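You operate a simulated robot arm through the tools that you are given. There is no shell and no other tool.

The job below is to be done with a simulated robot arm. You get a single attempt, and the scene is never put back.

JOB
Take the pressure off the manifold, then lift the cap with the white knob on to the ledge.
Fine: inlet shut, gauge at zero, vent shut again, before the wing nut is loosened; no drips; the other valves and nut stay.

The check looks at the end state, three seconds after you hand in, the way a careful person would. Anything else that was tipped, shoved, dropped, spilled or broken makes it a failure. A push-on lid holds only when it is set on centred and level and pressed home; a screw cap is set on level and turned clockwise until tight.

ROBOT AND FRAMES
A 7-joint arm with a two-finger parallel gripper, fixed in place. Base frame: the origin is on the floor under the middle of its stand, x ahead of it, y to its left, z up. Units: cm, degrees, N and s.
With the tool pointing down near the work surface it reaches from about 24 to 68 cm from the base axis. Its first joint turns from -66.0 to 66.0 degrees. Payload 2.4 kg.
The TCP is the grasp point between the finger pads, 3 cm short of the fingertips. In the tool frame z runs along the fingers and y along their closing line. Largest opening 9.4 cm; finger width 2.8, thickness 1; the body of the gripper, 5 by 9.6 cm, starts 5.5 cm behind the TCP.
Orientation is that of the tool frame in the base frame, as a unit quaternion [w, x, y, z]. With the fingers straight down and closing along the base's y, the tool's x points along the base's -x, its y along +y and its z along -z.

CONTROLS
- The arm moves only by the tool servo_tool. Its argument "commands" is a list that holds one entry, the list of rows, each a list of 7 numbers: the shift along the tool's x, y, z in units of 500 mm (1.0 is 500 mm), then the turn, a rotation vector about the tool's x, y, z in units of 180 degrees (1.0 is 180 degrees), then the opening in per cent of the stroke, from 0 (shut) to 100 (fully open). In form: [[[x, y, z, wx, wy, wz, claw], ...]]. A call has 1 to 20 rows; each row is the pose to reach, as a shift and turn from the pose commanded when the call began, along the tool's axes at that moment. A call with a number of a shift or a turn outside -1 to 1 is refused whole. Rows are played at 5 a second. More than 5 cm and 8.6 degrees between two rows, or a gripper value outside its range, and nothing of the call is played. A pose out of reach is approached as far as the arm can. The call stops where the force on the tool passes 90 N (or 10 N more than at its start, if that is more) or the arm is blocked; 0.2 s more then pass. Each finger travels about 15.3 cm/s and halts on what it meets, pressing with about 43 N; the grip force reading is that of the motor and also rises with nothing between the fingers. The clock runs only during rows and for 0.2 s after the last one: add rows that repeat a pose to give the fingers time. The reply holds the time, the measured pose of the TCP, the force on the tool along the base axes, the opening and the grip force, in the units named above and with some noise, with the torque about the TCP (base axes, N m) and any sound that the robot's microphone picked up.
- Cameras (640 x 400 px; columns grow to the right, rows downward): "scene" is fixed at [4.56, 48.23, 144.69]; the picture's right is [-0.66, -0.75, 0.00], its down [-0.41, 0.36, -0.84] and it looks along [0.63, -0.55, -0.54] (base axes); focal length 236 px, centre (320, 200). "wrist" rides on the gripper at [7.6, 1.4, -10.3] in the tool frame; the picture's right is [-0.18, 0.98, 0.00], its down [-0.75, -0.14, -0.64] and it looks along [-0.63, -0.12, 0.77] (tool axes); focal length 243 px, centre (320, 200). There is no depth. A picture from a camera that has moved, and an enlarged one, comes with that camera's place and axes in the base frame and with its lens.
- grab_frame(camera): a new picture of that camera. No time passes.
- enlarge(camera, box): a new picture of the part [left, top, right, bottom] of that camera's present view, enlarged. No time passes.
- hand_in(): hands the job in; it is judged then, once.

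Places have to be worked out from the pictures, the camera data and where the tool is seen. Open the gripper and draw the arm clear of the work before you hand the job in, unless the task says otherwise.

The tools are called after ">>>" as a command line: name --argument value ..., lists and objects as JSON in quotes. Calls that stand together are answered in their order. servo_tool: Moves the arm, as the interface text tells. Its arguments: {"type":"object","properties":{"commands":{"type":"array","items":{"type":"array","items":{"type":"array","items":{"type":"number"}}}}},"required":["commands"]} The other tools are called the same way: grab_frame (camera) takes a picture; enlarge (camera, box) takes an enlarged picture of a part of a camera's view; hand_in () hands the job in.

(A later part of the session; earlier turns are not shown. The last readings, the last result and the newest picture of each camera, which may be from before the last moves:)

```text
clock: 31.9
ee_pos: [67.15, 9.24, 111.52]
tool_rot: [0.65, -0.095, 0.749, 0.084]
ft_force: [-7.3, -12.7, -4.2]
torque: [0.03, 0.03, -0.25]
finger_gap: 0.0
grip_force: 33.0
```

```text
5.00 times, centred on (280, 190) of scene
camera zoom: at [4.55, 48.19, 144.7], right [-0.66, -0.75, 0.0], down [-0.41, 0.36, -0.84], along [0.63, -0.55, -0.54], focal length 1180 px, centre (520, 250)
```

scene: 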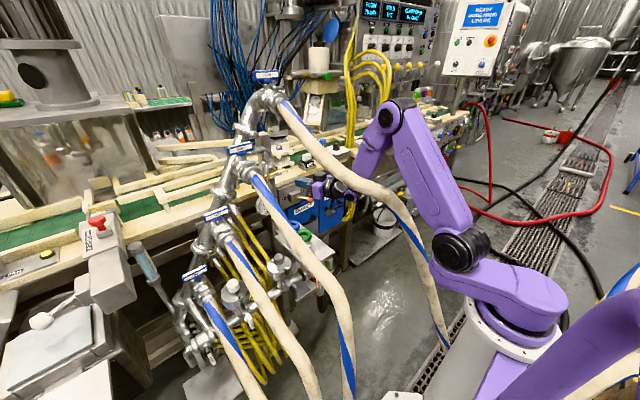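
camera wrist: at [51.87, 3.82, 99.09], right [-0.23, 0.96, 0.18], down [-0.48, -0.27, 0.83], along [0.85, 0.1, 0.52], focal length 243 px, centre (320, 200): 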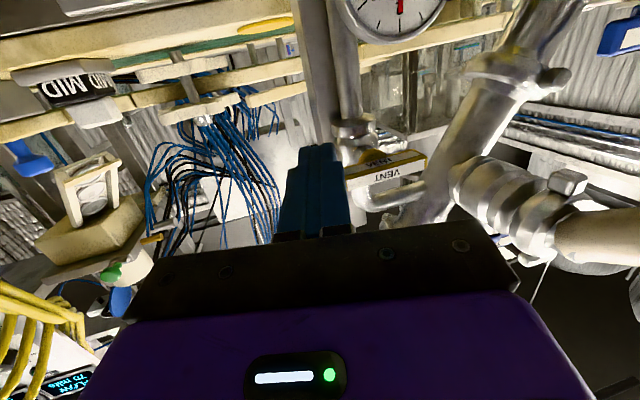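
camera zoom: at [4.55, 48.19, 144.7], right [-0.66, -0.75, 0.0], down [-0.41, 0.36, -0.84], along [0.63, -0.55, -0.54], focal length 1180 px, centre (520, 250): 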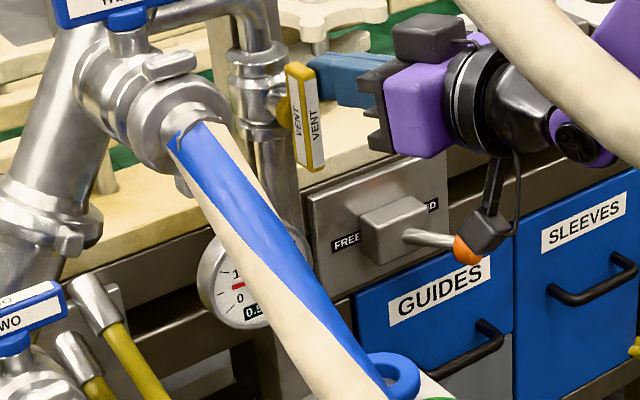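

The vent handle is upright and the gauge window shows about 0.5 and falling. I ease the finger off the handle and wait about 3 seconds for it to reach zero.

>>> servo_tool --commands '[[[0.0005, -0.015, -0.0038, 0, 0, 0, 0], [0.001, -0.029, -0.0076, 0, 0, 0, 0], [0.001, -0.029, -0.0076, 0, 0, 0, 0], [0.001, -0.029, -0.0076, 0, 0, 0, 0], [0.001, -0.029, -0.0076, 0, 0, 0, 0], [0.001, -0.029, -0.0076, 0, 0, 0, 0], [0.001, -0.029, -0.0076, 0, 0, 0, 0], [0.001, -0.029, -0.0076, 0, 0, 0, 0], [0.001, -0.029, -0.0076, 0, 0, 0, 0], [0.001, -0.029, -0.0076, 0, 0, 0, 0], [0.001, -0.029, -0.0076, 0, 0, 0, 0], [0.001, -0.029, -0.0076, 0, 0, 0, 0], [0.001, -0.029, -0.0076, 0, 0, 0, 0], [0.001, -0.029, -0.0076, 0, 0, 0, 0], [0.001, -0.029, -0.0076, 0, 0, 0, 0]]]'

>>> enlarge --camera "scene" --box '[240, 150, 320, 230]'

>>> enlarge --camera "scene" --box '[250, 195, 280, 220]'

>>> grab_frame --camera "wrist"

```text
clock: 35.1
ee_pos: [67.1, 8.15, 111.65]
tool_rot: [0.651, -0.099, 0.748, 0.086]
ft_force: [0.5, 0.3, 0.1]
torque: [0.0, -0.02, -0.01]
finger_gap: 0.0
grip_force: 33.3
```

```text
5.00 times, centred on (280, 190) of scene
camera zoom: at [4.56, 48.23, 144.69], right [-0.66, -0.75, 0.0], down [-0.41, 0.36, -0.84], along [0.63, -0.55, -0.54], focal length 1180 px, centre (520, 250)
```

zoom: 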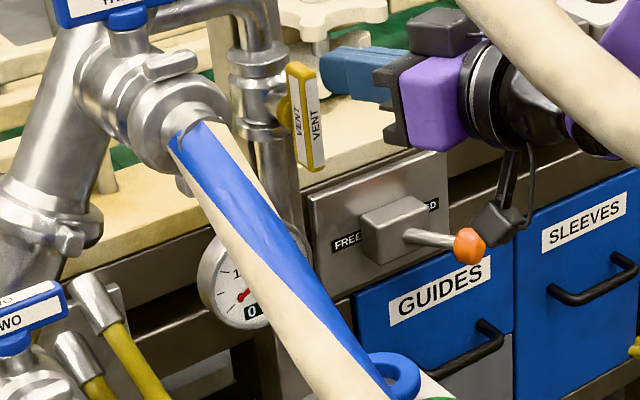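

```text
16.00 times, centred on (265, 208) of scene
camera zoom: at [4.56, 48.23, 144.69], right [-0.66, -0.75, 0.0], down [-0.41, 0.36, -0.84], along [0.63, -0.55, -0.54], focal length 3778 px, centre (1200, 80)
```

zoom: 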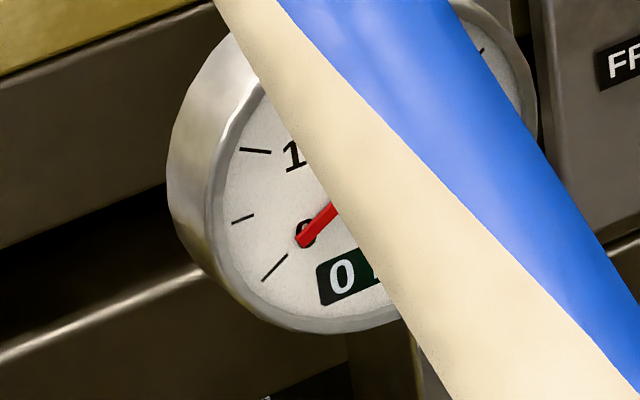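

```text
taken
camera wrist: at [55.87, 6.62, 105.44], right [-0.23, 0.96, 0.18], down [-0.48, -0.27, 0.84], along [0.85, 0.1, 0.52], focal length 243 px, centre (320, 200)
```

wrist: 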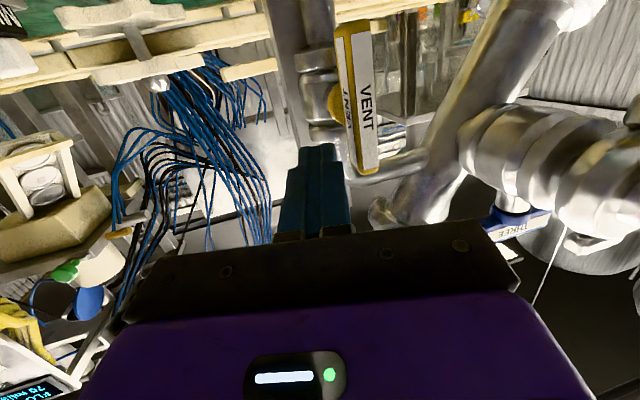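

The gauge needle sits at 0 and the window reads 0. Now I shut the vent again: back off, drop beside the lower half of the handle, and yaw more so the wrist keeps clear of hose FOUR while I push the lower end to the left.

>>> servo_tool --commands '[[[0.0314, 0.006, -0.0504, 0, 0, 0, 0], [0.0709, -0.0015, -0.0438, -0.0412, 0, -0.0058, 0], [0.1104, -0.0091, -0.0374, -0.0825, 0, -0.0115, 0], [0.106, -0.0065, 0.0232, -0.0825, 0, -0.0115, 0]]]'

>>> enlarge --camera "wrist" --box '[280, 60, 440, 240]'

>>> enlarge --camera "scene" --box '[240, 120, 400, 230]'

```text
clock: 36.1
ee_pos: [67.59, 8.06, 106.24]
tool_rot: [0.633, -0.196, 0.73, 0.169]
ft_force: [-0.7, -0.3, 0.7]
torque: [-0.02, 0.01, 0.0]
finger_gap: 0.0
grip_force: 33.2
```

```text
2.22 times, centred on (360, 150) of wrist
camera zoom: at [57.14, 3.59, 100.02], right [-0.47, 0.86, 0.18], down [-0.39, -0.39, 0.84], along [0.79, 0.32, 0.52], focal length 539 px, centre (231, 311)
```

zoom: 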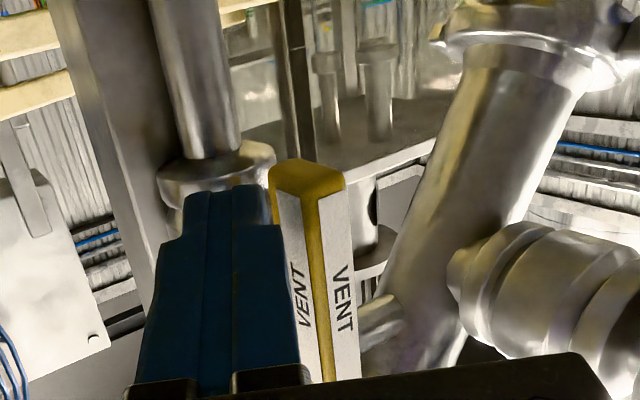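

```text
3.64 times, centred on (320, 175) of scene
camera zoom: at [4.56, 48.23, 144.69], right [-0.66, -0.75, 0.0], down [-0.41, 0.36, -0.84], along [0.63, -0.55, -0.54], focal length 859 px, centre (320, 291)
```

zoom: 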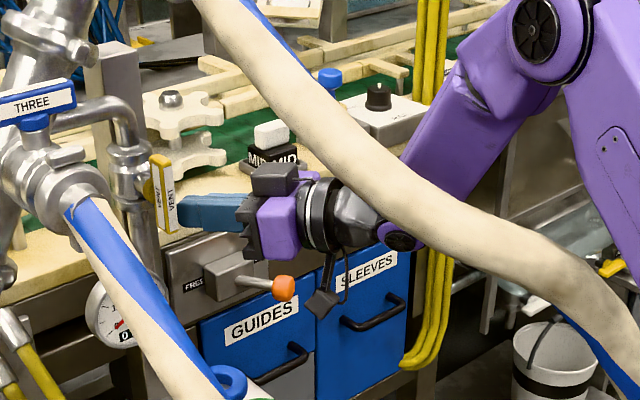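

The tip is to the right of the handle's lower half. I push it to the left along the arc.

>>> servo_tool --commands '[[[0.001, 0.0121, 0.0072, 0, 0, 0, 0], [0.0042, 0.0208, 0.0128, 0, 0, 0, 0], [0.0075, 0.0295, 0.0183, 0, 0, 0, 0], [0.0066, 0.0399, 0.0242, 0, 0, 0, 0], [0.0057, 0.0502, 0.0301, 0, 0, 0, 0], [-0.0017, 0.0675, 0.0392, 0, 0, 0, 0]]]'

>>> enlarge --camera "wrist" --box '[280, 60, 440, 240]'

>>> enlarge --camera "scene" --box '[240, 120, 400, 230]'

```text
clock: 37.5
ee_pos: [67.62, 11.84, 106.01]
tool_rot: [0.634, -0.195, 0.729, 0.169]
ft_force: [0.2, -0.5, -0.6]
torque: [0.01, 0.03, 0.01]
finger_gap: 0.01
grip_force: 33.4
```

```text
2.22 times, centred on (360, 150) of wrist
camera zoom: at [57.07, 7.5, 99.81], right [-0.47, 0.86, 0.18], down [-0.39, -0.39, 0.84], along [0.79, 0.32, 0.52], focal length 539 px, centre (231, 311)
```

zoom: 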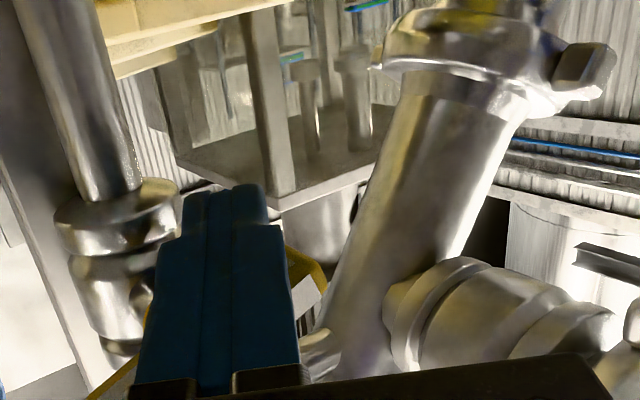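

```text
3.64 times, centred on (320, 175) of scene
camera zoom: at [4.56, 48.23, 144.69], right [-0.66, -0.75, 0.0], down [-0.41, 0.36, -0.84], along [0.63, -0.55, -0.54], focal length 859 px, centre (320, 291)
```

zoom: 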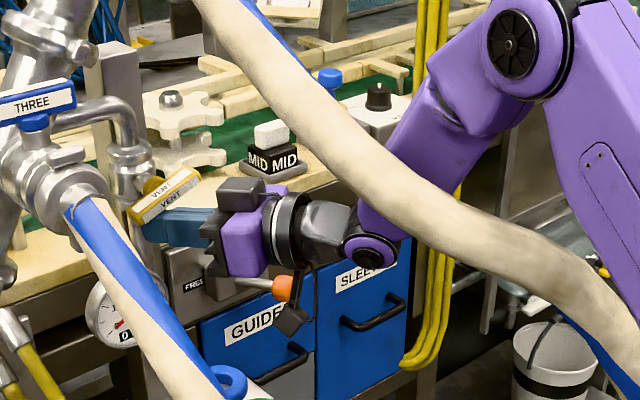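

The vent handle is coming back; about 25° remains. I carry the tip up under its left half to close it fully.

>>> servo_tool --commands '[[[-0.0065, 0.007, 0.0031, 0, 0, 0, 0], [-0.013, 0.0138, 0.0062, 0, 0, 0, 0], [-0.0191, 0.0156, 0.0064, 0, 0, 0, 0], [-0.0252, 0.0173, 0.0065, 0, 0, 0, 0], [-0.0331, 0.0173, 0.0053, 0, 0, 0, 0]]]'

>>> enlarge --camera "scene" --box '[240, 120, 320, 200]'

>>> enlarge --camera "wrist" --box '[280, 60, 440, 240]'

```text
clock: 38.7
ee_pos: [67.48, 12.43, 106.42]
tool_rot: [0.623, -0.19, 0.74, 0.167]
ft_force: [6.5, -13.4, -44.8]
torque: [0.76, 0.41, -0.04]
finger_gap: 0.0
grip_force: 32.7
```

```text
5.00 times, centred on (280, 160) of scene
camera zoom: at [4.69, 48.21, 144.69], right [-0.66, -0.75, 0.0], down [-0.41, 0.36, -0.84], along [0.63, -0.55, -0.54], focal length 1180 px, centre (520, 400)
```

zoom: 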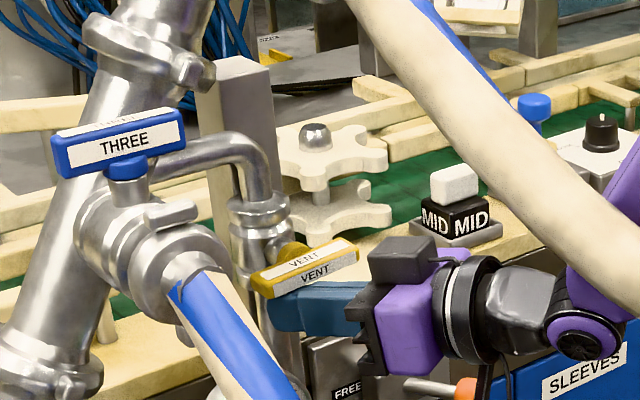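

```text
2.22 times, centred on (360, 150) of wrist
camera zoom: at [56.76, 8.14, 100.62], right [-0.45, 0.87, 0.19], down [-0.37, -0.38, 0.85], along [0.81, 0.31, 0.49], focal length 539 px, centre (231, 311)
```

zoom: 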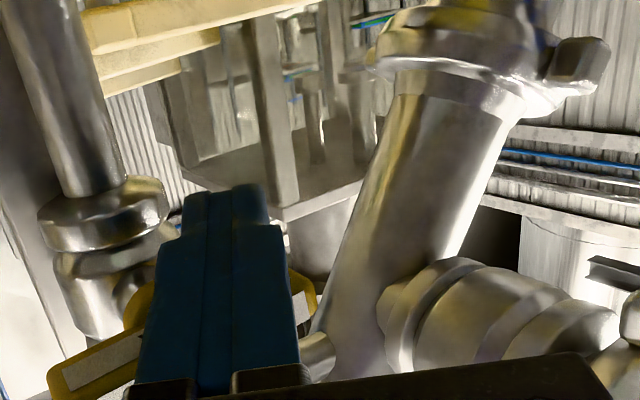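

The vent bar is back at its original horizontal line and the push hits the stop (45 N), so it's shut. I lower off it and back away, then check gauge and both valves.

>>> servo_tool --commands '[[[0.0328, -0.0079, -0.0027, 0, 0, 0, 0], [0.0508, -0.015, -0.016, 0, 0, 0, 0], [0.0628, -0.0199, -0.0988, 0, 0, 0, 0], [0.0594, -0.0316, -0.1879, 0, 0, 0, 0]]]'

>>> enlarge --camera "scene" --box '[240, 130, 320, 220]'

>>> grab_frame --camera "wrist"

>>> enlarge --camera "scene" --box '[250, 195, 280, 220]'

```text
clock: 39.7
ee_pos: [59.8, 6.83, 106.02]
tool_rot: [0.634, -0.196, 0.728, 0.17]
ft_force: [-0.2, -0.5, -0.1]
torque: [0.0, -0.01, -0.03]
finger_gap: 0.03
grip_force: 32.5
```

```text
4.44 times, centred on (280, 175) of scene
camera zoom: at [4.56, 48.23, 144.69], right [-0.66, -0.76, 0.0], down [-0.41, 0.36, -0.84], along [0.63, -0.55, -0.54], focal length 1049 px, centre (498, 311)
```

zoom: 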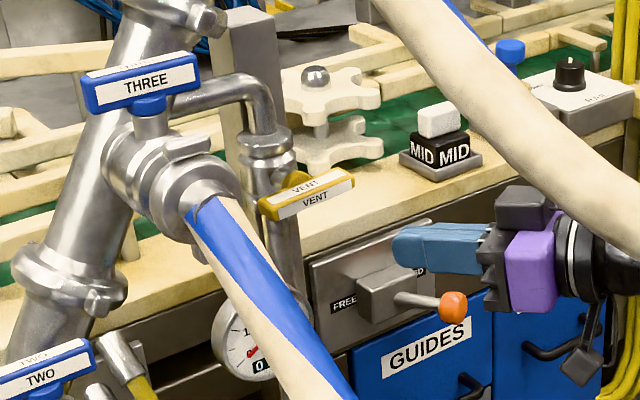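

```text
taken
camera wrist: at [49.44, 2.29, 99.8], right [-0.47, 0.86, 0.18], down [-0.39, -0.39, 0.83], along [0.79, 0.32, 0.52], focal length 243 px, centre (320, 200)
```

wrist: 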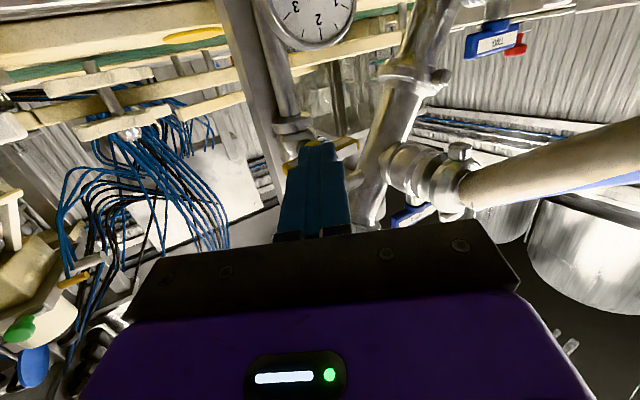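

```text
16.00 times, centred on (265, 208) of scene
camera zoom: at [4.56, 48.23, 144.69], right [-0.66, -0.76, 0.0], down [-0.41, 0.36, -0.84], along [0.63, -0.55, -0.54], focal length 3778 px, centre (1200, 80)
```

zoom: 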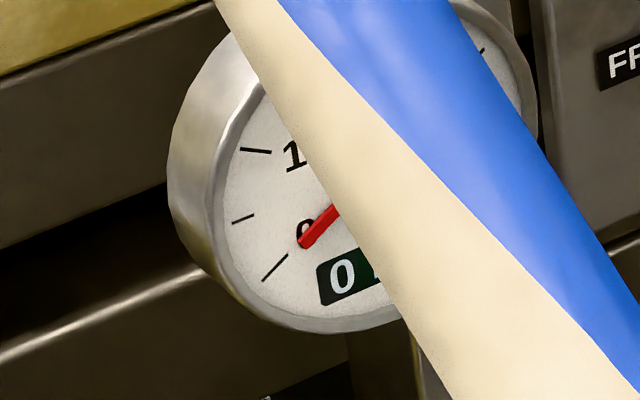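

Inlet shut, vent shut, gauge at 0. Now I go for the wing nut: first retract on the −y side of hose FOUR, up and back.

>>> servo_tool --commands '[[[-0.038, 0.0003, -0.087, 0, 0.0244, 0, 0], [-0.082, 0.0006, -0.1748, 0, 0.0489, 0, 0], [-0.124, 0.0009, -0.2624, 0, 0.0733, 0, 0], [-0.1791, -0.0038, -0.343, 0, 0.0978, 0, 0], [-0.2448, 0.0038, -0.4064, 0, 0.1222, 0, 0]]]'

```text
clock: 40.9
ee_pos: [43.94, -2.45, 121.06]
tool_rot: [0.483, -0.223, 0.837, 0.128]
ft_force: [0.4, -0.9, -0.3]
torque: [0.0, -0.02, -0.01]
finger_gap: 0.0
grip_force: 32.9
```

Now I rise back over hose FOUR and travel at height across to the +y side, turning the tool to the leaning pose for the wing nut.

>>> servo_tool --commands '[[[-0.0223, 0.0385, -0.079, 0, 0, 0, 0], [-0.0473, 0.0853, -0.1556, 0, 0, 0, 0], [-0.0857, 0.1585, -0.2092, 0.0357, 0.0204, 0.0095, 0], [-0.1125, 0.2515, -0.2032, 0.0713, 0.0408, 0.0191, 0], [-0.1321, 0.3397, -0.1695, 0.107, 0.0612, 0.0286, 0], [-0.1436, 0.4298, -0.1299, 0.1427, 0.0817, 0.0382, 0], [-0.146, 0.518, -0.0861, 0.1783, 0.1021, 0.0477, 0], [-0.1421, 0.6029, -0.0411, 0.214, 0.1225, 0.0572, 0], [-0.1408, 0.6828, 0.0125, 0.2496, 0.1429, 0.0668, 0], [-0.1365, 0.756, 0.0766, 0.2853, 0.1633, 0.0763, 0], [-0.1321, 0.8291, 0.1408, 0.2853, 0.1633, 0.0763, 0], [-0.1199, 0.8988, 0.2073, 0.2853, 0.1633, 0.0763, 0]]]'

>>> grab_frame --camera "scene"

>>> grab_frame --camera "wrist"

```text
clock: 43.5
ee_pos: [31.84, 42.57, 120.98]
tool_rot: [0.293, 0.078, 0.921, -0.245]
ft_force: [0.2, -0.5, 0.1]
torque: [-0.01, 0.02, 0.02]
finger_gap: 0.01
grip_force: 33.2
```

```text
taken
```

scene: 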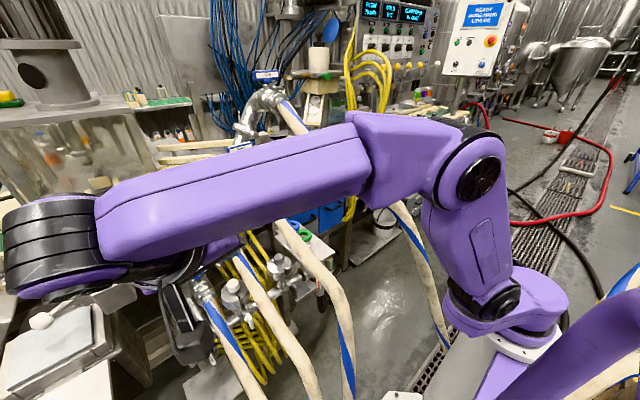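

```text
taken
camera wrist: at [20.81, 48.79, 123.19], right [0.43, 0.85, -0.29], down [0.25, 0.2, 0.95], along [0.87, -0.48, -0.13], focal length 243 px, centre (320, 200)
```

wrist: 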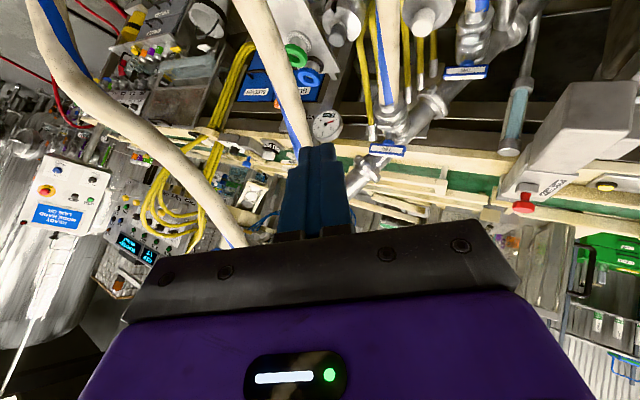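

All clear. I descend on the +y side of hoses ONE/TWO towards the wing nut, stopping about 15 cm short to look.

>>> servo_tool --commands '[[[0.0361, 0.0632, 0.0609, 0, 0, 0, 0], [0.0718, 0.1262, 0.1228, 0, 0, 0, 0], [0.1075, 0.1858, 0.1866, 0, 0, 0, 0], [0.1432, 0.2419, 0.2525, 0, 0, 0, 0], [0.1812, 0.2927, 0.3252, 0, 0, 0, 0], [0.2192, 0.3366, 0.4018, 0, 0, 0, 0], [0.256, 0.3762, 0.479, 0, 0, 0, 0]]]'

>>> grab_frame --camera "scene"

>>> grab_frame --camera "wrist"

```text
clock: 45.1
ee_pos: [38.72, 46.86, 88.97]
tool_rot: [0.294, 0.078, 0.921, -0.245]
ft_force: [-0.3, -0.2, -0.1]
torque: [0.02, -0.02, 0.0]
finger_gap: 0.0
grip_force: 32.9
```

```text
taken
```

scene: 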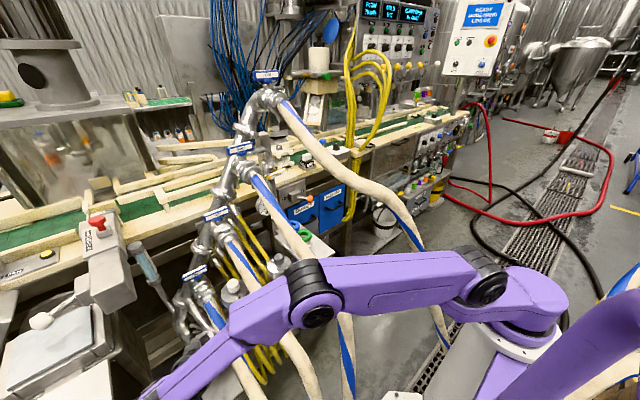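

```text
taken
camera wrist: at [27.68, 53.18, 91.06], right [0.43, 0.85, -0.29], down [0.25, 0.2, 0.95], along [0.87, -0.48, -0.13], focal length 243 px, centre (320, 200)
```

wrist: 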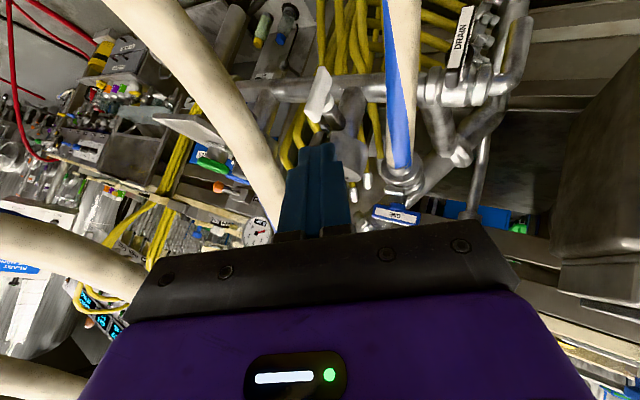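

>>> enlarge --camera "wrist" --box '[270, 40, 430, 200]'

>>> enlarge --camera "wrist" --box '[290, 50, 370, 150]'

```text
2.50 times, centred on (350, 120) of wrist
camera zoom: at [27.68, 53.18, 91.06], right [0.43, 0.85, -0.29], down [0.25, 0.2, 0.95], along [0.87, -0.48, -0.13], focal length 606 px, centre (245, 400)
```

zoom: 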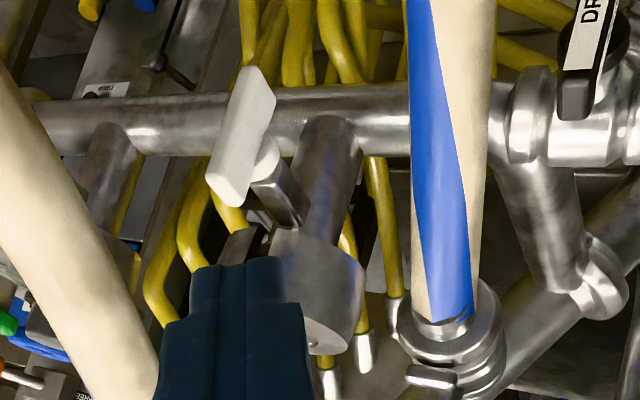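

```text
4.00 times, centred on (330, 100) of wrist
camera zoom: at [27.68, 53.18, 91.06], right [0.43, 0.85, -0.29], down [0.25, 0.2, 0.95], along [0.87, -0.48, -0.13], focal length 970 px, centre (280, 600)
```

zoom: 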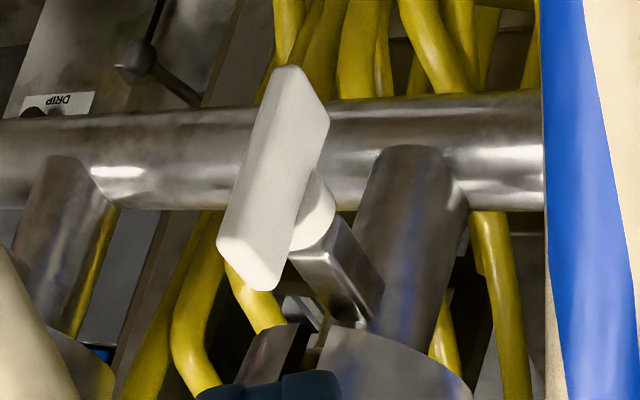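

From this side the wing nut is clear: plate at x≈46.3–48.5, y≈37.9, z≈74–79.8, standing vertical (tight). I move the closed fingertips down to the left of its lower end, clear of hose ONE.

>>> servo_tool --commands '[[[0.0085, 0.0182, 0.0665, 0, 0, 0, 0], [0.0155, 0.035, 0.136, 0, 0, 0, 0], [0.0164, 0.0441, 0.1922, 0, 0, 0, 0], [0.0185, 0.054, 0.2497, 0, 0, 0, 0], [0.0295, 0.0597, 0.3081, 0, 0, 0, 0]]]'

>>> grab_frame --camera "wrist"

>>> enlarge --camera "wrist" --box '[240, 60, 400, 220]'

>>> enlarge --camera "scene" --box '[180, 240, 340, 360]'

```text
clock: 46.3
ee_pos: [46.09, 41.71, 75.88]
tool_rot: [0.294, 0.078, 0.92, -0.245]
ft_force: [0.4, -0.3, 0.9]
torque: [-0.03, 0.01, -0.01]
finger_gap: 0.0
grip_force: 32.6
```

```text
taken
camera wrist: at [35.16, 48.05, 78.14], right [0.43, 0.85, -0.29], down [0.25, 0.2, 0.95], along [0.87, -0.48, -0.13], focal length 243 px, centre (320, 200)
```

wrist: 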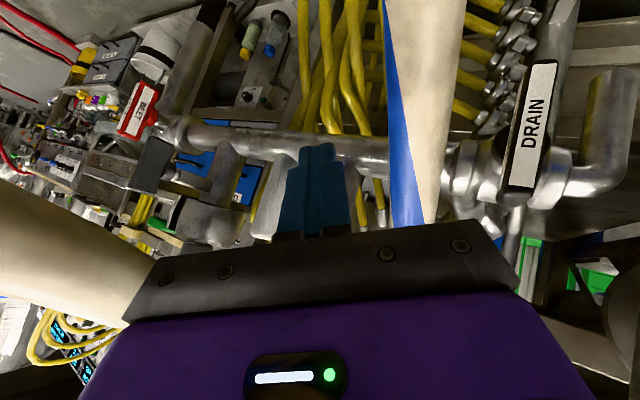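

```text
2.50 times, centred on (320, 140) of wrist
camera zoom: at [35.16, 48.05, 78.14], right [0.43, 0.85, -0.29], down [0.25, 0.2, 0.95], along [0.87, -0.48, -0.13], focal length 606 px, centre (320, 350)
```

zoom: 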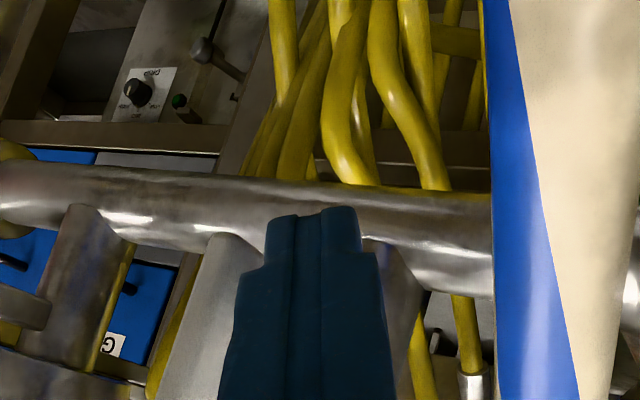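

```text
3.33 times, centred on (260, 300) of scene
camera zoom: at [4.56, 48.23, 144.69], right [-0.66, -0.75, 0.0], down [-0.41, 0.36, -0.84], along [0.63, -0.55, -0.54], focal length 787 px, centre (520, -133)
```

zoom: 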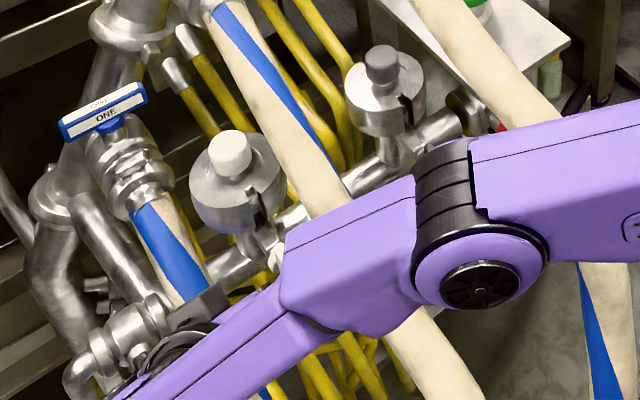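

The fingertip is just left of the wing's lower end (the pale slab). I push it to the right (−y), which turns the nut counter-clockwise seen from the robot, and watch the force.

>>> servo_tool --commands '[[[0, -0.0087, 0.005, 0, 0, 0, 0], [0, -0.0174, 0.0099, 0, 0, 0, 0], [-0.0006, -0.0264, 0.0142, 0, 0, 0, 0], [-0.0012, -0.0355, 0.0185, 0, 0, 0, 0]]]'

>>> enlarge --camera "wrist" --box '[240, 60, 400, 240]'

```text
clock: 47.3
ee_pos: [46.0, 40.07, 76.01]
tool_rot: [0.293, 0.076, 0.921, -0.244]
ft_force: [3.4, 10.6, -10.8]
torque: [0.15, 0.18, 0.18]
finger_gap: 0.0
grip_force: 33.5
```

```text
2.22 times, centred on (320, 150) of wrist
camera zoom: at [35.06, 46.24, 78.24], right [0.43, 0.86, -0.29], down [0.25, 0.2, 0.95], along [0.87, -0.48, -0.13], focal length 539 px, centre (320, 311)
```

zoom: 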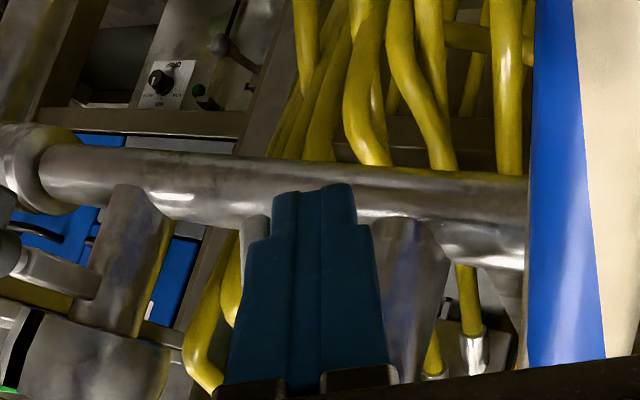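

The wing yields at about 15 N – its upper end has swung out of the earlier line. I continue the push.

>>> servo_tool --commands '[[[-0.0012, -0.0078, 0.0026, 0, 0, 0, 0], [-0.0029, -0.0159, 0.0044, 0, 0, 0, 0], [-0.0058, -0.0231, 0.0038, 0, 0, 0, 0], [-0.0104, -0.0316, 0.0012, 0, 0, 0, 0]]]'

>>> enlarge --camera "wrist" --box '[240, 60, 400, 240]'

```text
clock: 48.3
ee_pos: [46.01, 40.05, 76.22]
tool_rot: [0.291, 0.068, 0.929, -0.218]
ft_force: [23.1, 51.3, -66.3]
torque: [0.96, 1.09, 1.16]
finger_gap: 0.0
grip_force: 32.3
```

```text
2.22 times, centred on (320, 150) of wrist
camera zoom: at [34.8, 45.74, 78.85], right [0.4, 0.88, -0.25], down [0.26, 0.16, 0.95], along [0.88, -0.44, -0.16], focal length 539 px, centre (320, 311)
```

zoom: 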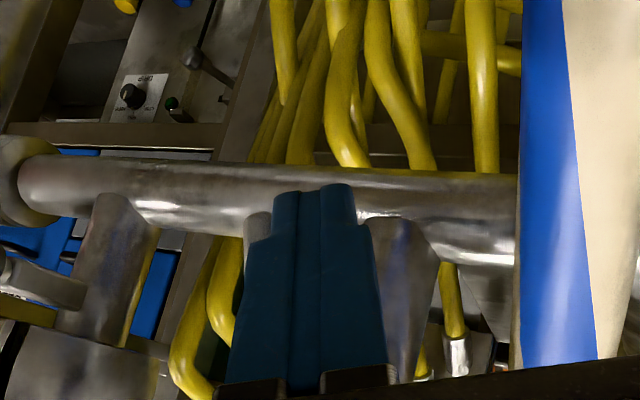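

The measured torque shows the finger is pressing near the hub (about z=76.4), so the wing hasn't really turned. I back off and re-place the tip lower and nearer the robot so only its corner overlaps the wing's lower end.

>>> servo_tool --commands '[[[0.0069, 0.0483, -0.0163, 0, 0, 0, 0], [0.0441, 0.0624, -0.0238, 0, 0, 0, 0], [0.0441, 0.0624, -0.0238, 0, 0, 0, 0]]]'

>>> enlarge --camera "wrist" --box '[240, 60, 400, 240]'

```text
clock: 49.1
ee_pos: [44.76, 41.54, 75.17]
tool_rot: [0.294, 0.079, 0.92, -0.246]
ft_force: [1.6, 0.2, -0.6]
torque: [0.0, 0.0, 0.03]
finger_gap: 0.0
grip_force: 32.8
```

```text
2.22 times, centred on (320, 150) of wrist
camera zoom: at [33.74, 47.94, 77.5], right [0.43, 0.85, -0.29], down [0.25, 0.2, 0.95], along [0.86, -0.49, -0.13], focal length 539 px, centre (320, 311)
```

zoom: 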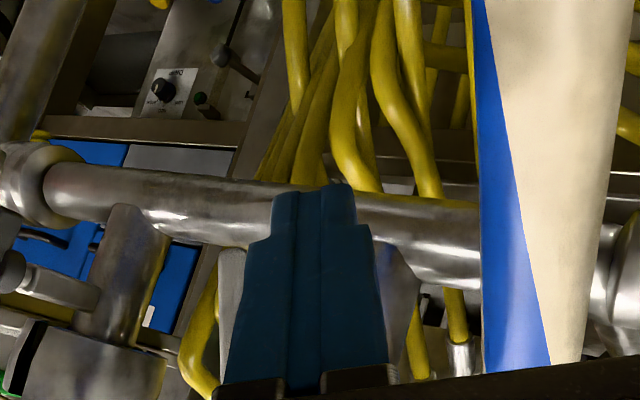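

The wing now appears turned by roughly 10–15°. I push its lower end again from this lower position.

>>> servo_tool --commands '[[[0, -0.0121, 0.007, 0, 0, 0, 0], [0, -0.0226, 0.0129, 0, 0, 0, 0], [-0.0012, -0.0321, 0.0165, 0, 0, 0, 0], [-0.0023, -0.0398, 0.019, 0, 0, 0, 0], [-0.0046, -0.0484, 0.0202, 0, 0, 0, 0]]]'

>>> enlarge --camera "wrist" --box '[240, 60, 400, 240]'

```text
clock: 50.3
ee_pos: [44.63, 39.17, 75.68]
tool_rot: [0.293, 0.078, 0.921, -0.246]
ft_force: [0.7, 1.1, -1.8]
torque: [0.06, 0.06, 0.07]
finger_gap: 0.0
grip_force: 32.7
```

```text
2.22 times, centred on (320, 150) of wrist
camera zoom: at [33.66, 45.38, 77.85], right [0.43, 0.85, -0.29], down [0.25, 0.2, 0.95], along [0.87, -0.48, -0.13], focal length 539 px, centre (320, 311)
```

zoom: 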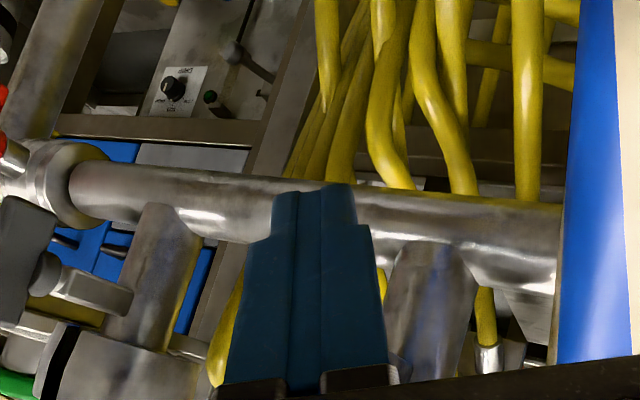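

The push went through with hardly any force, so the lower end has swung to the right. I continue to the right and upwards to bring the wing towards horizontal.

>>> servo_tool --commands '[[[-0.0052, -0.0132, -0.0009, 0, 0, 0, 0], [-0.011, -0.0225, -0.005, 0, 0, 0, 0], [-0.0168, -0.03, -0.0101, 0, 0, 0, 0], [-0.0214, -0.0332, -0.0158, 0, 0, 0, 0]]]'

>>> enlarge --camera "wrist" --box '[240, 60, 400, 240]'

>>> enlarge --camera "scene" --box '[200, 270, 280, 330]'

```text
clock: 51.3
ee_pos: [44.22, 38.05, 77.27]
tool_rot: [0.291, 0.076, 0.921, -0.247]
ft_force: [-16.8, 0.6, -26.8]
torque: [0.31, 0.76, -0.29]
finger_gap: 0.0
grip_force: 33.1
```

```text
2.22 times, centred on (320, 150) of wrist
camera zoom: at [33.3, 44.32, 79.49], right [0.43, 0.85, -0.3], down [0.26, 0.2, 0.94], along [0.86, -0.48, -0.13], focal length 539 px, centre (320, 311)
```

zoom: 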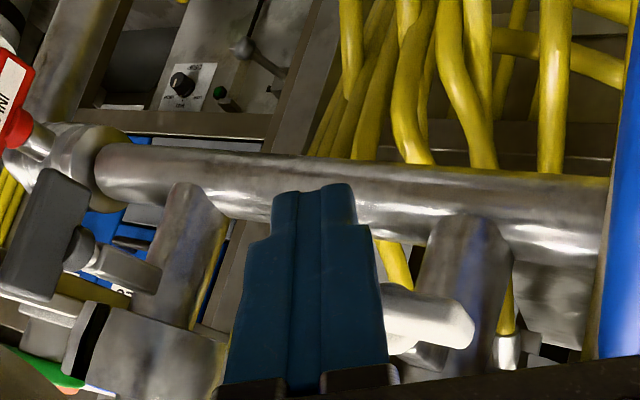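

```text
6.67 times, centred on (240, 300) of scene
camera zoom: at [4.56, 48.27, 144.68], right [-0.66, -0.75, 0.0], down [-0.41, 0.36, -0.84], along [0.63, -0.55, -0.54], focal length 1574 px, centre (853, -467)
```

zoom: 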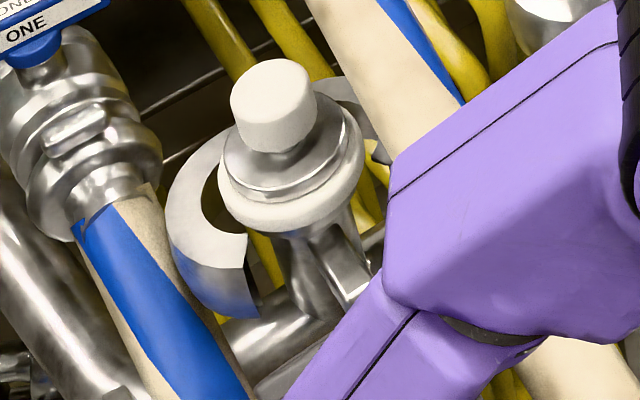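

The wing is now about horizontal and the scene view shows the clamp ring round the cap has sprung open – the cap itself is the smaller disc with the white knob sitting on a white gasket. I withdraw the finger towards the robot and up-left, and look.

>>> servo_tool --commands '[[[0.0221, -0.0017, -0.0029, 0, 0, 0, 0], [0.0629, 0.0013, -0.038, 0, 0, 0, 0], [0.0748, 0.0187, -0.1283, 0, 0, 0, 0], [0.0565, 0.0494, -0.2156, 0, 0, 0, 0]]]'

>>> grab_frame --camera "wrist"

>>> enlarge --camera "wrist" --box '[240, 60, 400, 240]'

>>> enlarge --camera "scene" --box '[200, 270, 280, 330]'

```text
clock: 52.3
ee_pos: [37.58, 45.6, 82.43]
tool_rot: [0.294, 0.078, 0.921, -0.245]
ft_force: [0.5, 0.4, -0.7]
torque: [-0.03, 0.03, -0.02]
finger_gap: 0.0
grip_force: 32.8
```

```text
taken
camera wrist: at [26.69, 51.89, 84.7], right [0.43, 0.85, -0.29], down [0.25, 0.2, 0.95], along [0.87, -0.48, -0.13], focal length 243 px, centre (320, 200)
```

wrist: 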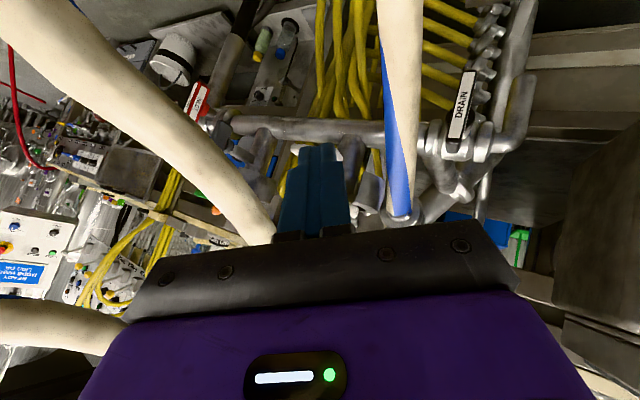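

```text
2.22 times, centred on (320, 150) of wrist
camera zoom: at [26.69, 51.89, 84.7], right [0.43, 0.85, -0.29], down [0.25, 0.2, 0.95], along [0.87, -0.48, -0.13], focal length 539 px, centre (320, 311)
```

zoom: 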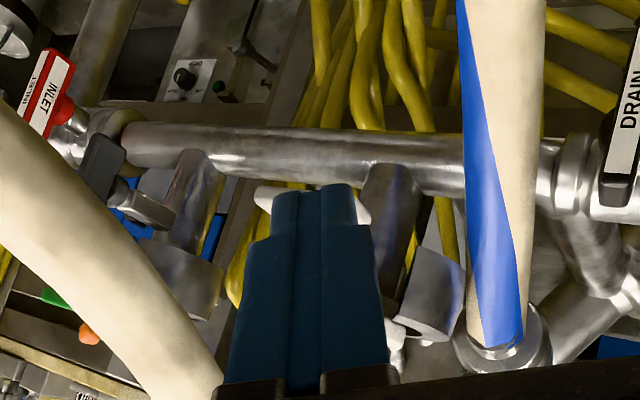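

```text
6.67 times, centred on (240, 300) of scene
camera zoom: at [4.57, 48.23, 144.69], right [-0.66, -0.75, 0.0], down [-0.41, 0.36, -0.84], along [0.63, -0.55, -0.54], focal length 1574 px, centre (853, -467)
```

zoom: 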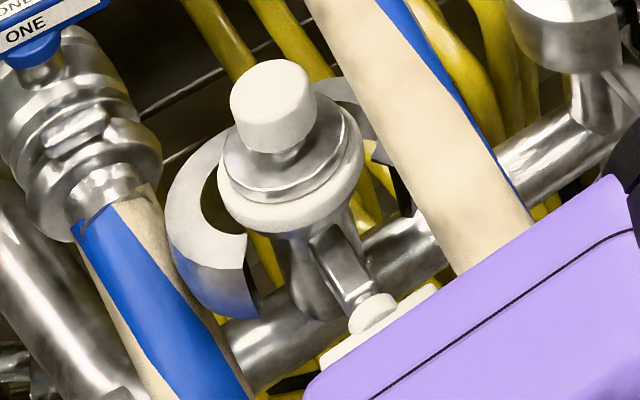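

The clamp is open with the wing horizontal, and the knob sits at about (55.7, 38, top z≈86.3). I'll grasp it with vertical pads from the +y side (tool yaw −60°, pitch 45°) so the hand keeps clear of hose TWO; first I move to a pre-grasp point above-left and open the fingers partly.

>>> servo_tool --commands '[[[-0.0655, -0.0145, -0.0617, 0.0098, 0.003, 0.0424, 0], [-0.1467, -0.0284, -0.1061, 0.0196, 0.006, 0.0847, 0], [-0.2362, -0.0396, -0.1256, 0.0294, 0.009, 0.1271, 30], [-0.3222, -0.0484, -0.1209, 0.0392, 0.012, 0.1695, 70], [-0.3794, -0.0457, -0.0759, 0.049, 0.015, 0.2118, 70], [-0.3758, -0.0364, 0.0006, 0.0588, 0.018, 0.2542, 70]]]'

>>> grab_frame --camera "wrist"

>>> grab_frame --camera "scene"

```text
clock: 53.7
ee_pos: [50.64, 41.76, 94.11]
tool_rot: [0.333, 0.462, 0.799, -0.191]
ft_force: [0.5, 1.1, -0.4]
torque: [-0.04, -0.04, 0.03]
finger_gap: 6.55
grip_force: 0.2
out of reach, approached as far as the arm can: row 4, 5, 6
```

```text
taken
camera wrist: at [45.47, 53.33, 95.94], right [0.92, 0.38, 0.13], down [-0.08, -0.14, 0.99], along [0.39, -0.92, -0.09], focal length 243 px, centre (320, 200)
```

wrist: 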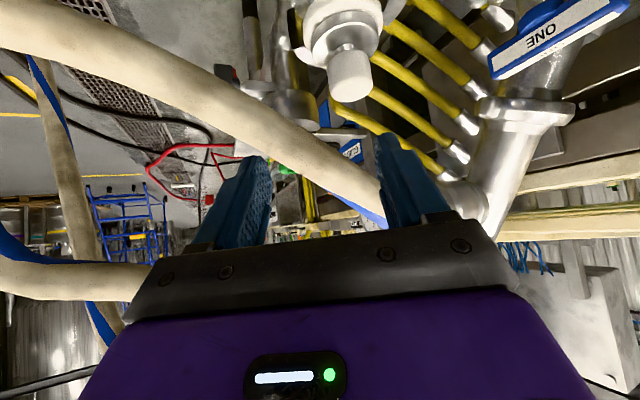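

```text
taken
```

scene: 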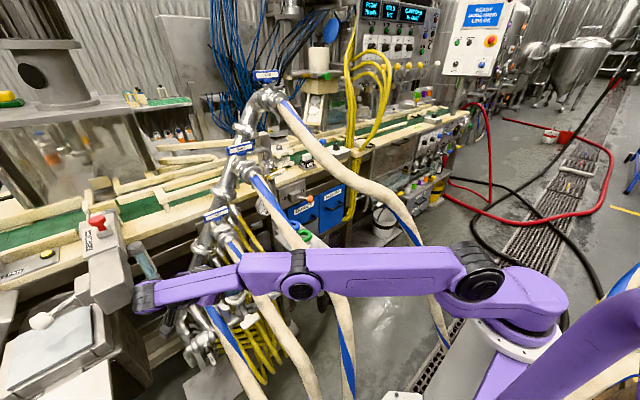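

The arm is at full stretch in this pose, so I'll use a yaw of −45° instead. First I use this good side view of the cap to pin down the knob and disc heights.

>>> enlarge --camera "wrist" --box '[270, 0, 430, 120]'

>>> enlarge --camera "scene" --box '[200, 265, 280, 325]'

```text
3.33 times, centred on (350, 60) of wrist
camera zoom: at [45.47, 53.33, 95.94], right [0.92, 0.38, 0.13], down [-0.08, -0.14, 0.99], along [0.39, -0.92, -0.09], focal length 809 px, centre (220, 667)
```

zoom: 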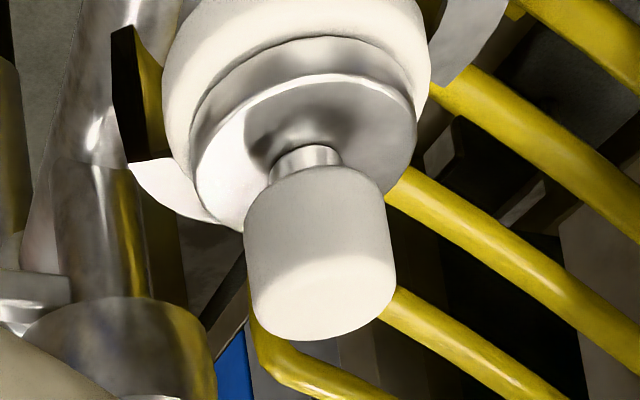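

```text
6.67 times, centred on (240, 295) of scene
camera zoom: at [4.55, 48.24, 144.69], right [-0.66, -0.76, 0.0], down [-0.41, 0.36, -0.84], along [0.63, -0.55, -0.54], focal length 1574 px, centre (853, -433)
```

zoom: 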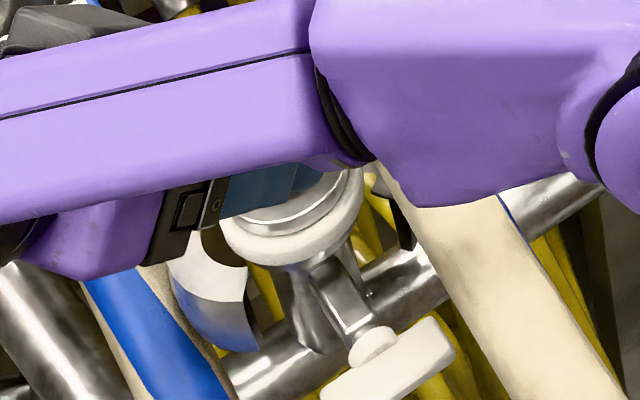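

The close-up gives: knob axis about (55.9, 38.0), knob z 83.6–86.0 (radius 1.7), disc top z≈82.2, radius 2.7. I yaw to −45° and move to a pre-grasp point 6 cm back along the tool axis, fingers open 6.5 cm.

>>> servo_tool --commands '[[[0.0162, 0.0131, 0.0278, -0.0296, 0, -0.0293, 70], [0.0324, 0.0263, 0.0556, -0.0591, 0, -0.0586, 70], [0.0324, 0.0263, 0.0556, -0.0591, 0, -0.0586, 70]]]'

>>> grab_frame --camera "wrist"

>>> enlarge --camera "wrist" --box '[220, 60, 420, 220]'

>>> enlarge --camera "scene" --box '[160, 220, 320, 340]'

```text
clock: 54.5
ee_pos: [52.25, 41.61, 91.16]
tool_rot: [0.355, 0.352, 0.854, -0.146]
ft_force: [-1.2, 0.0, 0.0]
torque: [-0.01, 0.02, 0.0]
finger_gap: 6.59
grip_force: 0.0
```

```text
taken
camera wrist: at [44.22, 51.5, 92.85], right [0.79, 0.6, 0.13], down [-0.05, -0.16, 0.99], along [0.62, -0.78, -0.09], focal length 243 px, centre (320, 200)
```

wrist: 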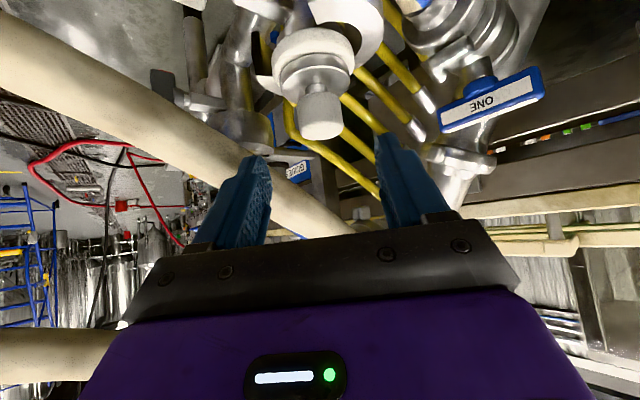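

```text
2.50 times, centred on (320, 140) of wrist
camera zoom: at [44.22, 51.5, 92.85], right [0.79, 0.6, 0.13], down [-0.05, -0.16, 0.99], along [0.62, -0.78, -0.09], focal length 606 px, centre (320, 350)
```

zoom: 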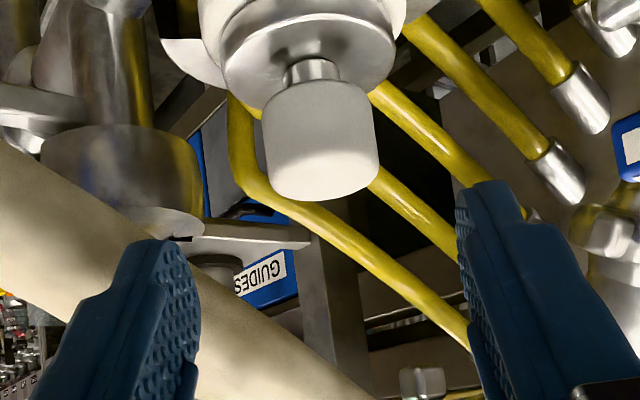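

```text
3.33 times, centred on (240, 280) of scene
camera zoom: at [4.56, 48.23, 144.69], right [-0.66, -0.75, 0.0], down [-0.41, 0.36, -0.84], along [0.63, -0.55, -0.54], focal length 787 px, centre (587, -67)
```

zoom: 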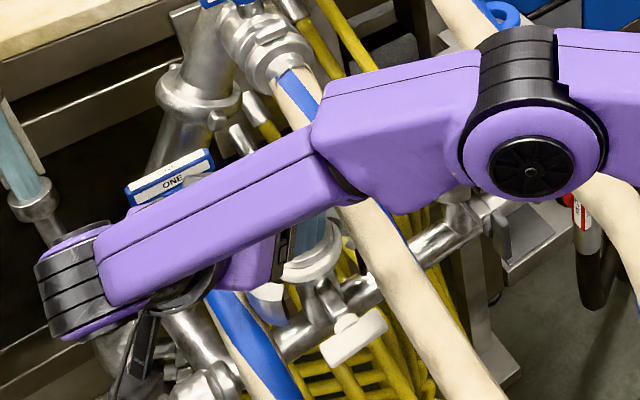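

The knob is centred between the open fingers. I slide in along the tool axis to the grasp point about (55.2, 38.7, 86.8), still open.

>>> servo_tool --commands '[[[0.0011, 0, 0.04, 0, 0, 0, 70], [0.0022, 0.0001, 0.08, 0, 0, 0, 70], [0.0033, 0.0002, 0.1204, 0, 0, 0, 70]]]'

>>> enlarge --camera "wrist" --box '[220, 60, 420, 240]'

```text
clock: 55.3
ee_pos: [55.04, 38.68, 86.56]
tool_rot: [0.355, 0.353, 0.853, -0.147]
ft_force: [0.0, 0.1, -0.6]
torque: [-0.02, 0.01, -0.03]
finger_gap: 6.59
grip_force: 0.2
```

```text
2.22 times, centred on (320, 150) of wrist
camera zoom: at [47.08, 48.59, 88.46], right [0.79, 0.6, 0.13], down [-0.05, -0.15, 0.99], along [0.62, -0.78, -0.09], focal length 539 px, centre (320, 311)
```

zoom: 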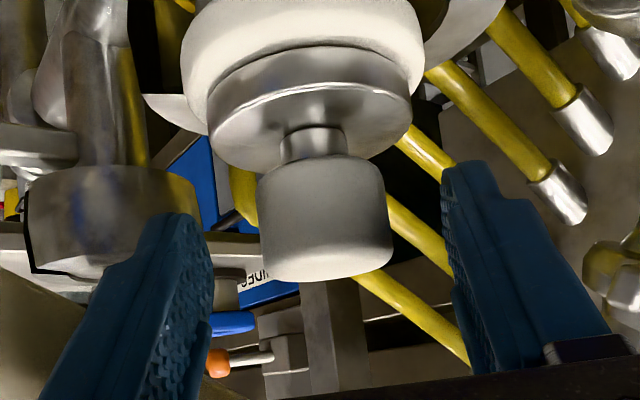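

The knob is centred and the tips are level with it, above the disc. I close the fingers on the knob.

>>> servo_tool --commands '[[[0, 0, 0, 0, 0, 0, 45], [0, 0, 0, 0, 0, 0, 30], [0, 0, 0, 0, 0, 0, 20], [0, 0, 0, 0, 0, 0, 0], [0, 0, 0, 0, 0, 0, 0], [0, 0, 0, 0, 0, 0, 0]]]'

>>> enlarge --camera "wrist" --box '[220, 60, 420, 240]'

```text
clock: 56.7
ee_pos: [54.96, 38.67, 86.61]
tool_rot: [0.354, 0.353, 0.853, -0.147]
ft_force: [0.1, 0.2, -0.2]
torque: [0.03, 0.01, 0.04]
finger_gap: 3.2
grip_force: 43.2
```

```text
2.22 times, centred on (320, 150) of wrist
camera zoom: at [47.07, 48.59, 88.46], right [0.79, 0.6, 0.13], down [-0.05, -0.15, 0.99], along [0.62, -0.78, -0.09], focal length 539 px, centre (320, 311)
```

zoom: 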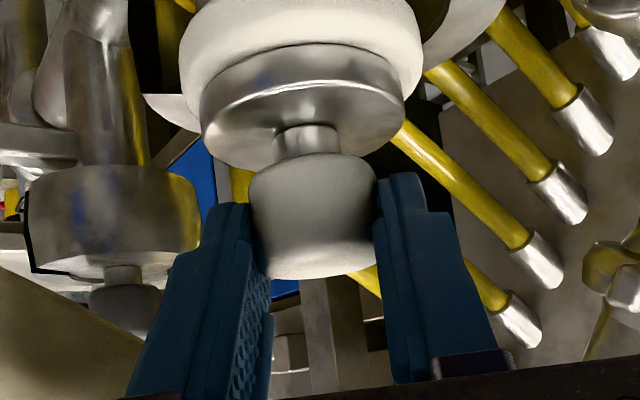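

Gripped firmly (gap 3.2 cm, 43 N). I lift slowly straight up, first 1 cm, then to 4 cm, keeping the cap level.

>>> servo_tool --commands '[[[-0.0071, 0, -0.0071, 0, 0, 0, 0], [-0.0142, 0, -0.0141, 0, 0, 0, 0], [-0.0213, 0, -0.0212, 0, 0, 0, 0], [-0.0284, 0, -0.0282, 0, 0, 0, 0]]]'

>>> enlarge --camera "wrist" --box '[220, 0, 420, 220]'

>>> enlarge --camera "scene" --box '[160, 220, 320, 340]'

```text
clock: 57.7
ee_pos: [55.01, 38.7, 88.61]
tool_rot: [0.355, 0.353, 0.853, -0.147]
ft_force: [0.3, 0.4, -2.0]
torque: [0.0, -0.01, -0.02]
finger_gap: 3.21
grip_force: 42.9
```

```text
1.82 times, centred on (320, 110) of wrist
camera zoom: at [47.11, 48.6, 90.45], right [0.79, 0.6, 0.13], down [-0.04, -0.15, 0.99], along [0.62, -0.78, -0.09], focal length 441 px, centre (320, 364)
```

zoom: 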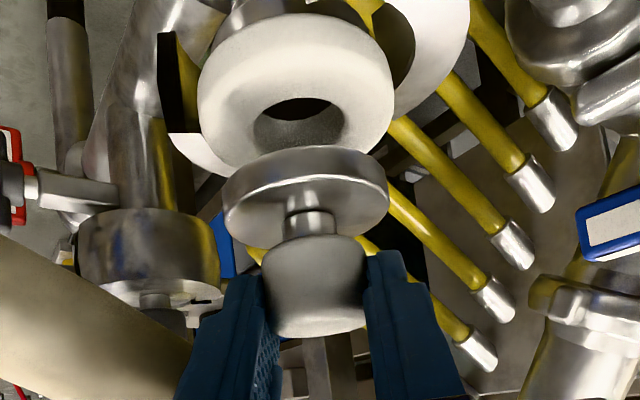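

```text
3.33 times, centred on (240, 280) of scene
camera zoom: at [4.57, 48.23, 144.69], right [-0.66, -0.75, 0.0], down [-0.41, 0.36, -0.84], along [0.63, -0.55, -0.54], focal length 787 px, centre (587, -67)
```

zoom: 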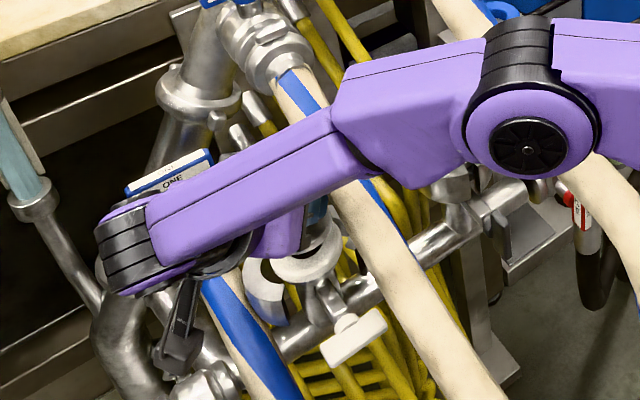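

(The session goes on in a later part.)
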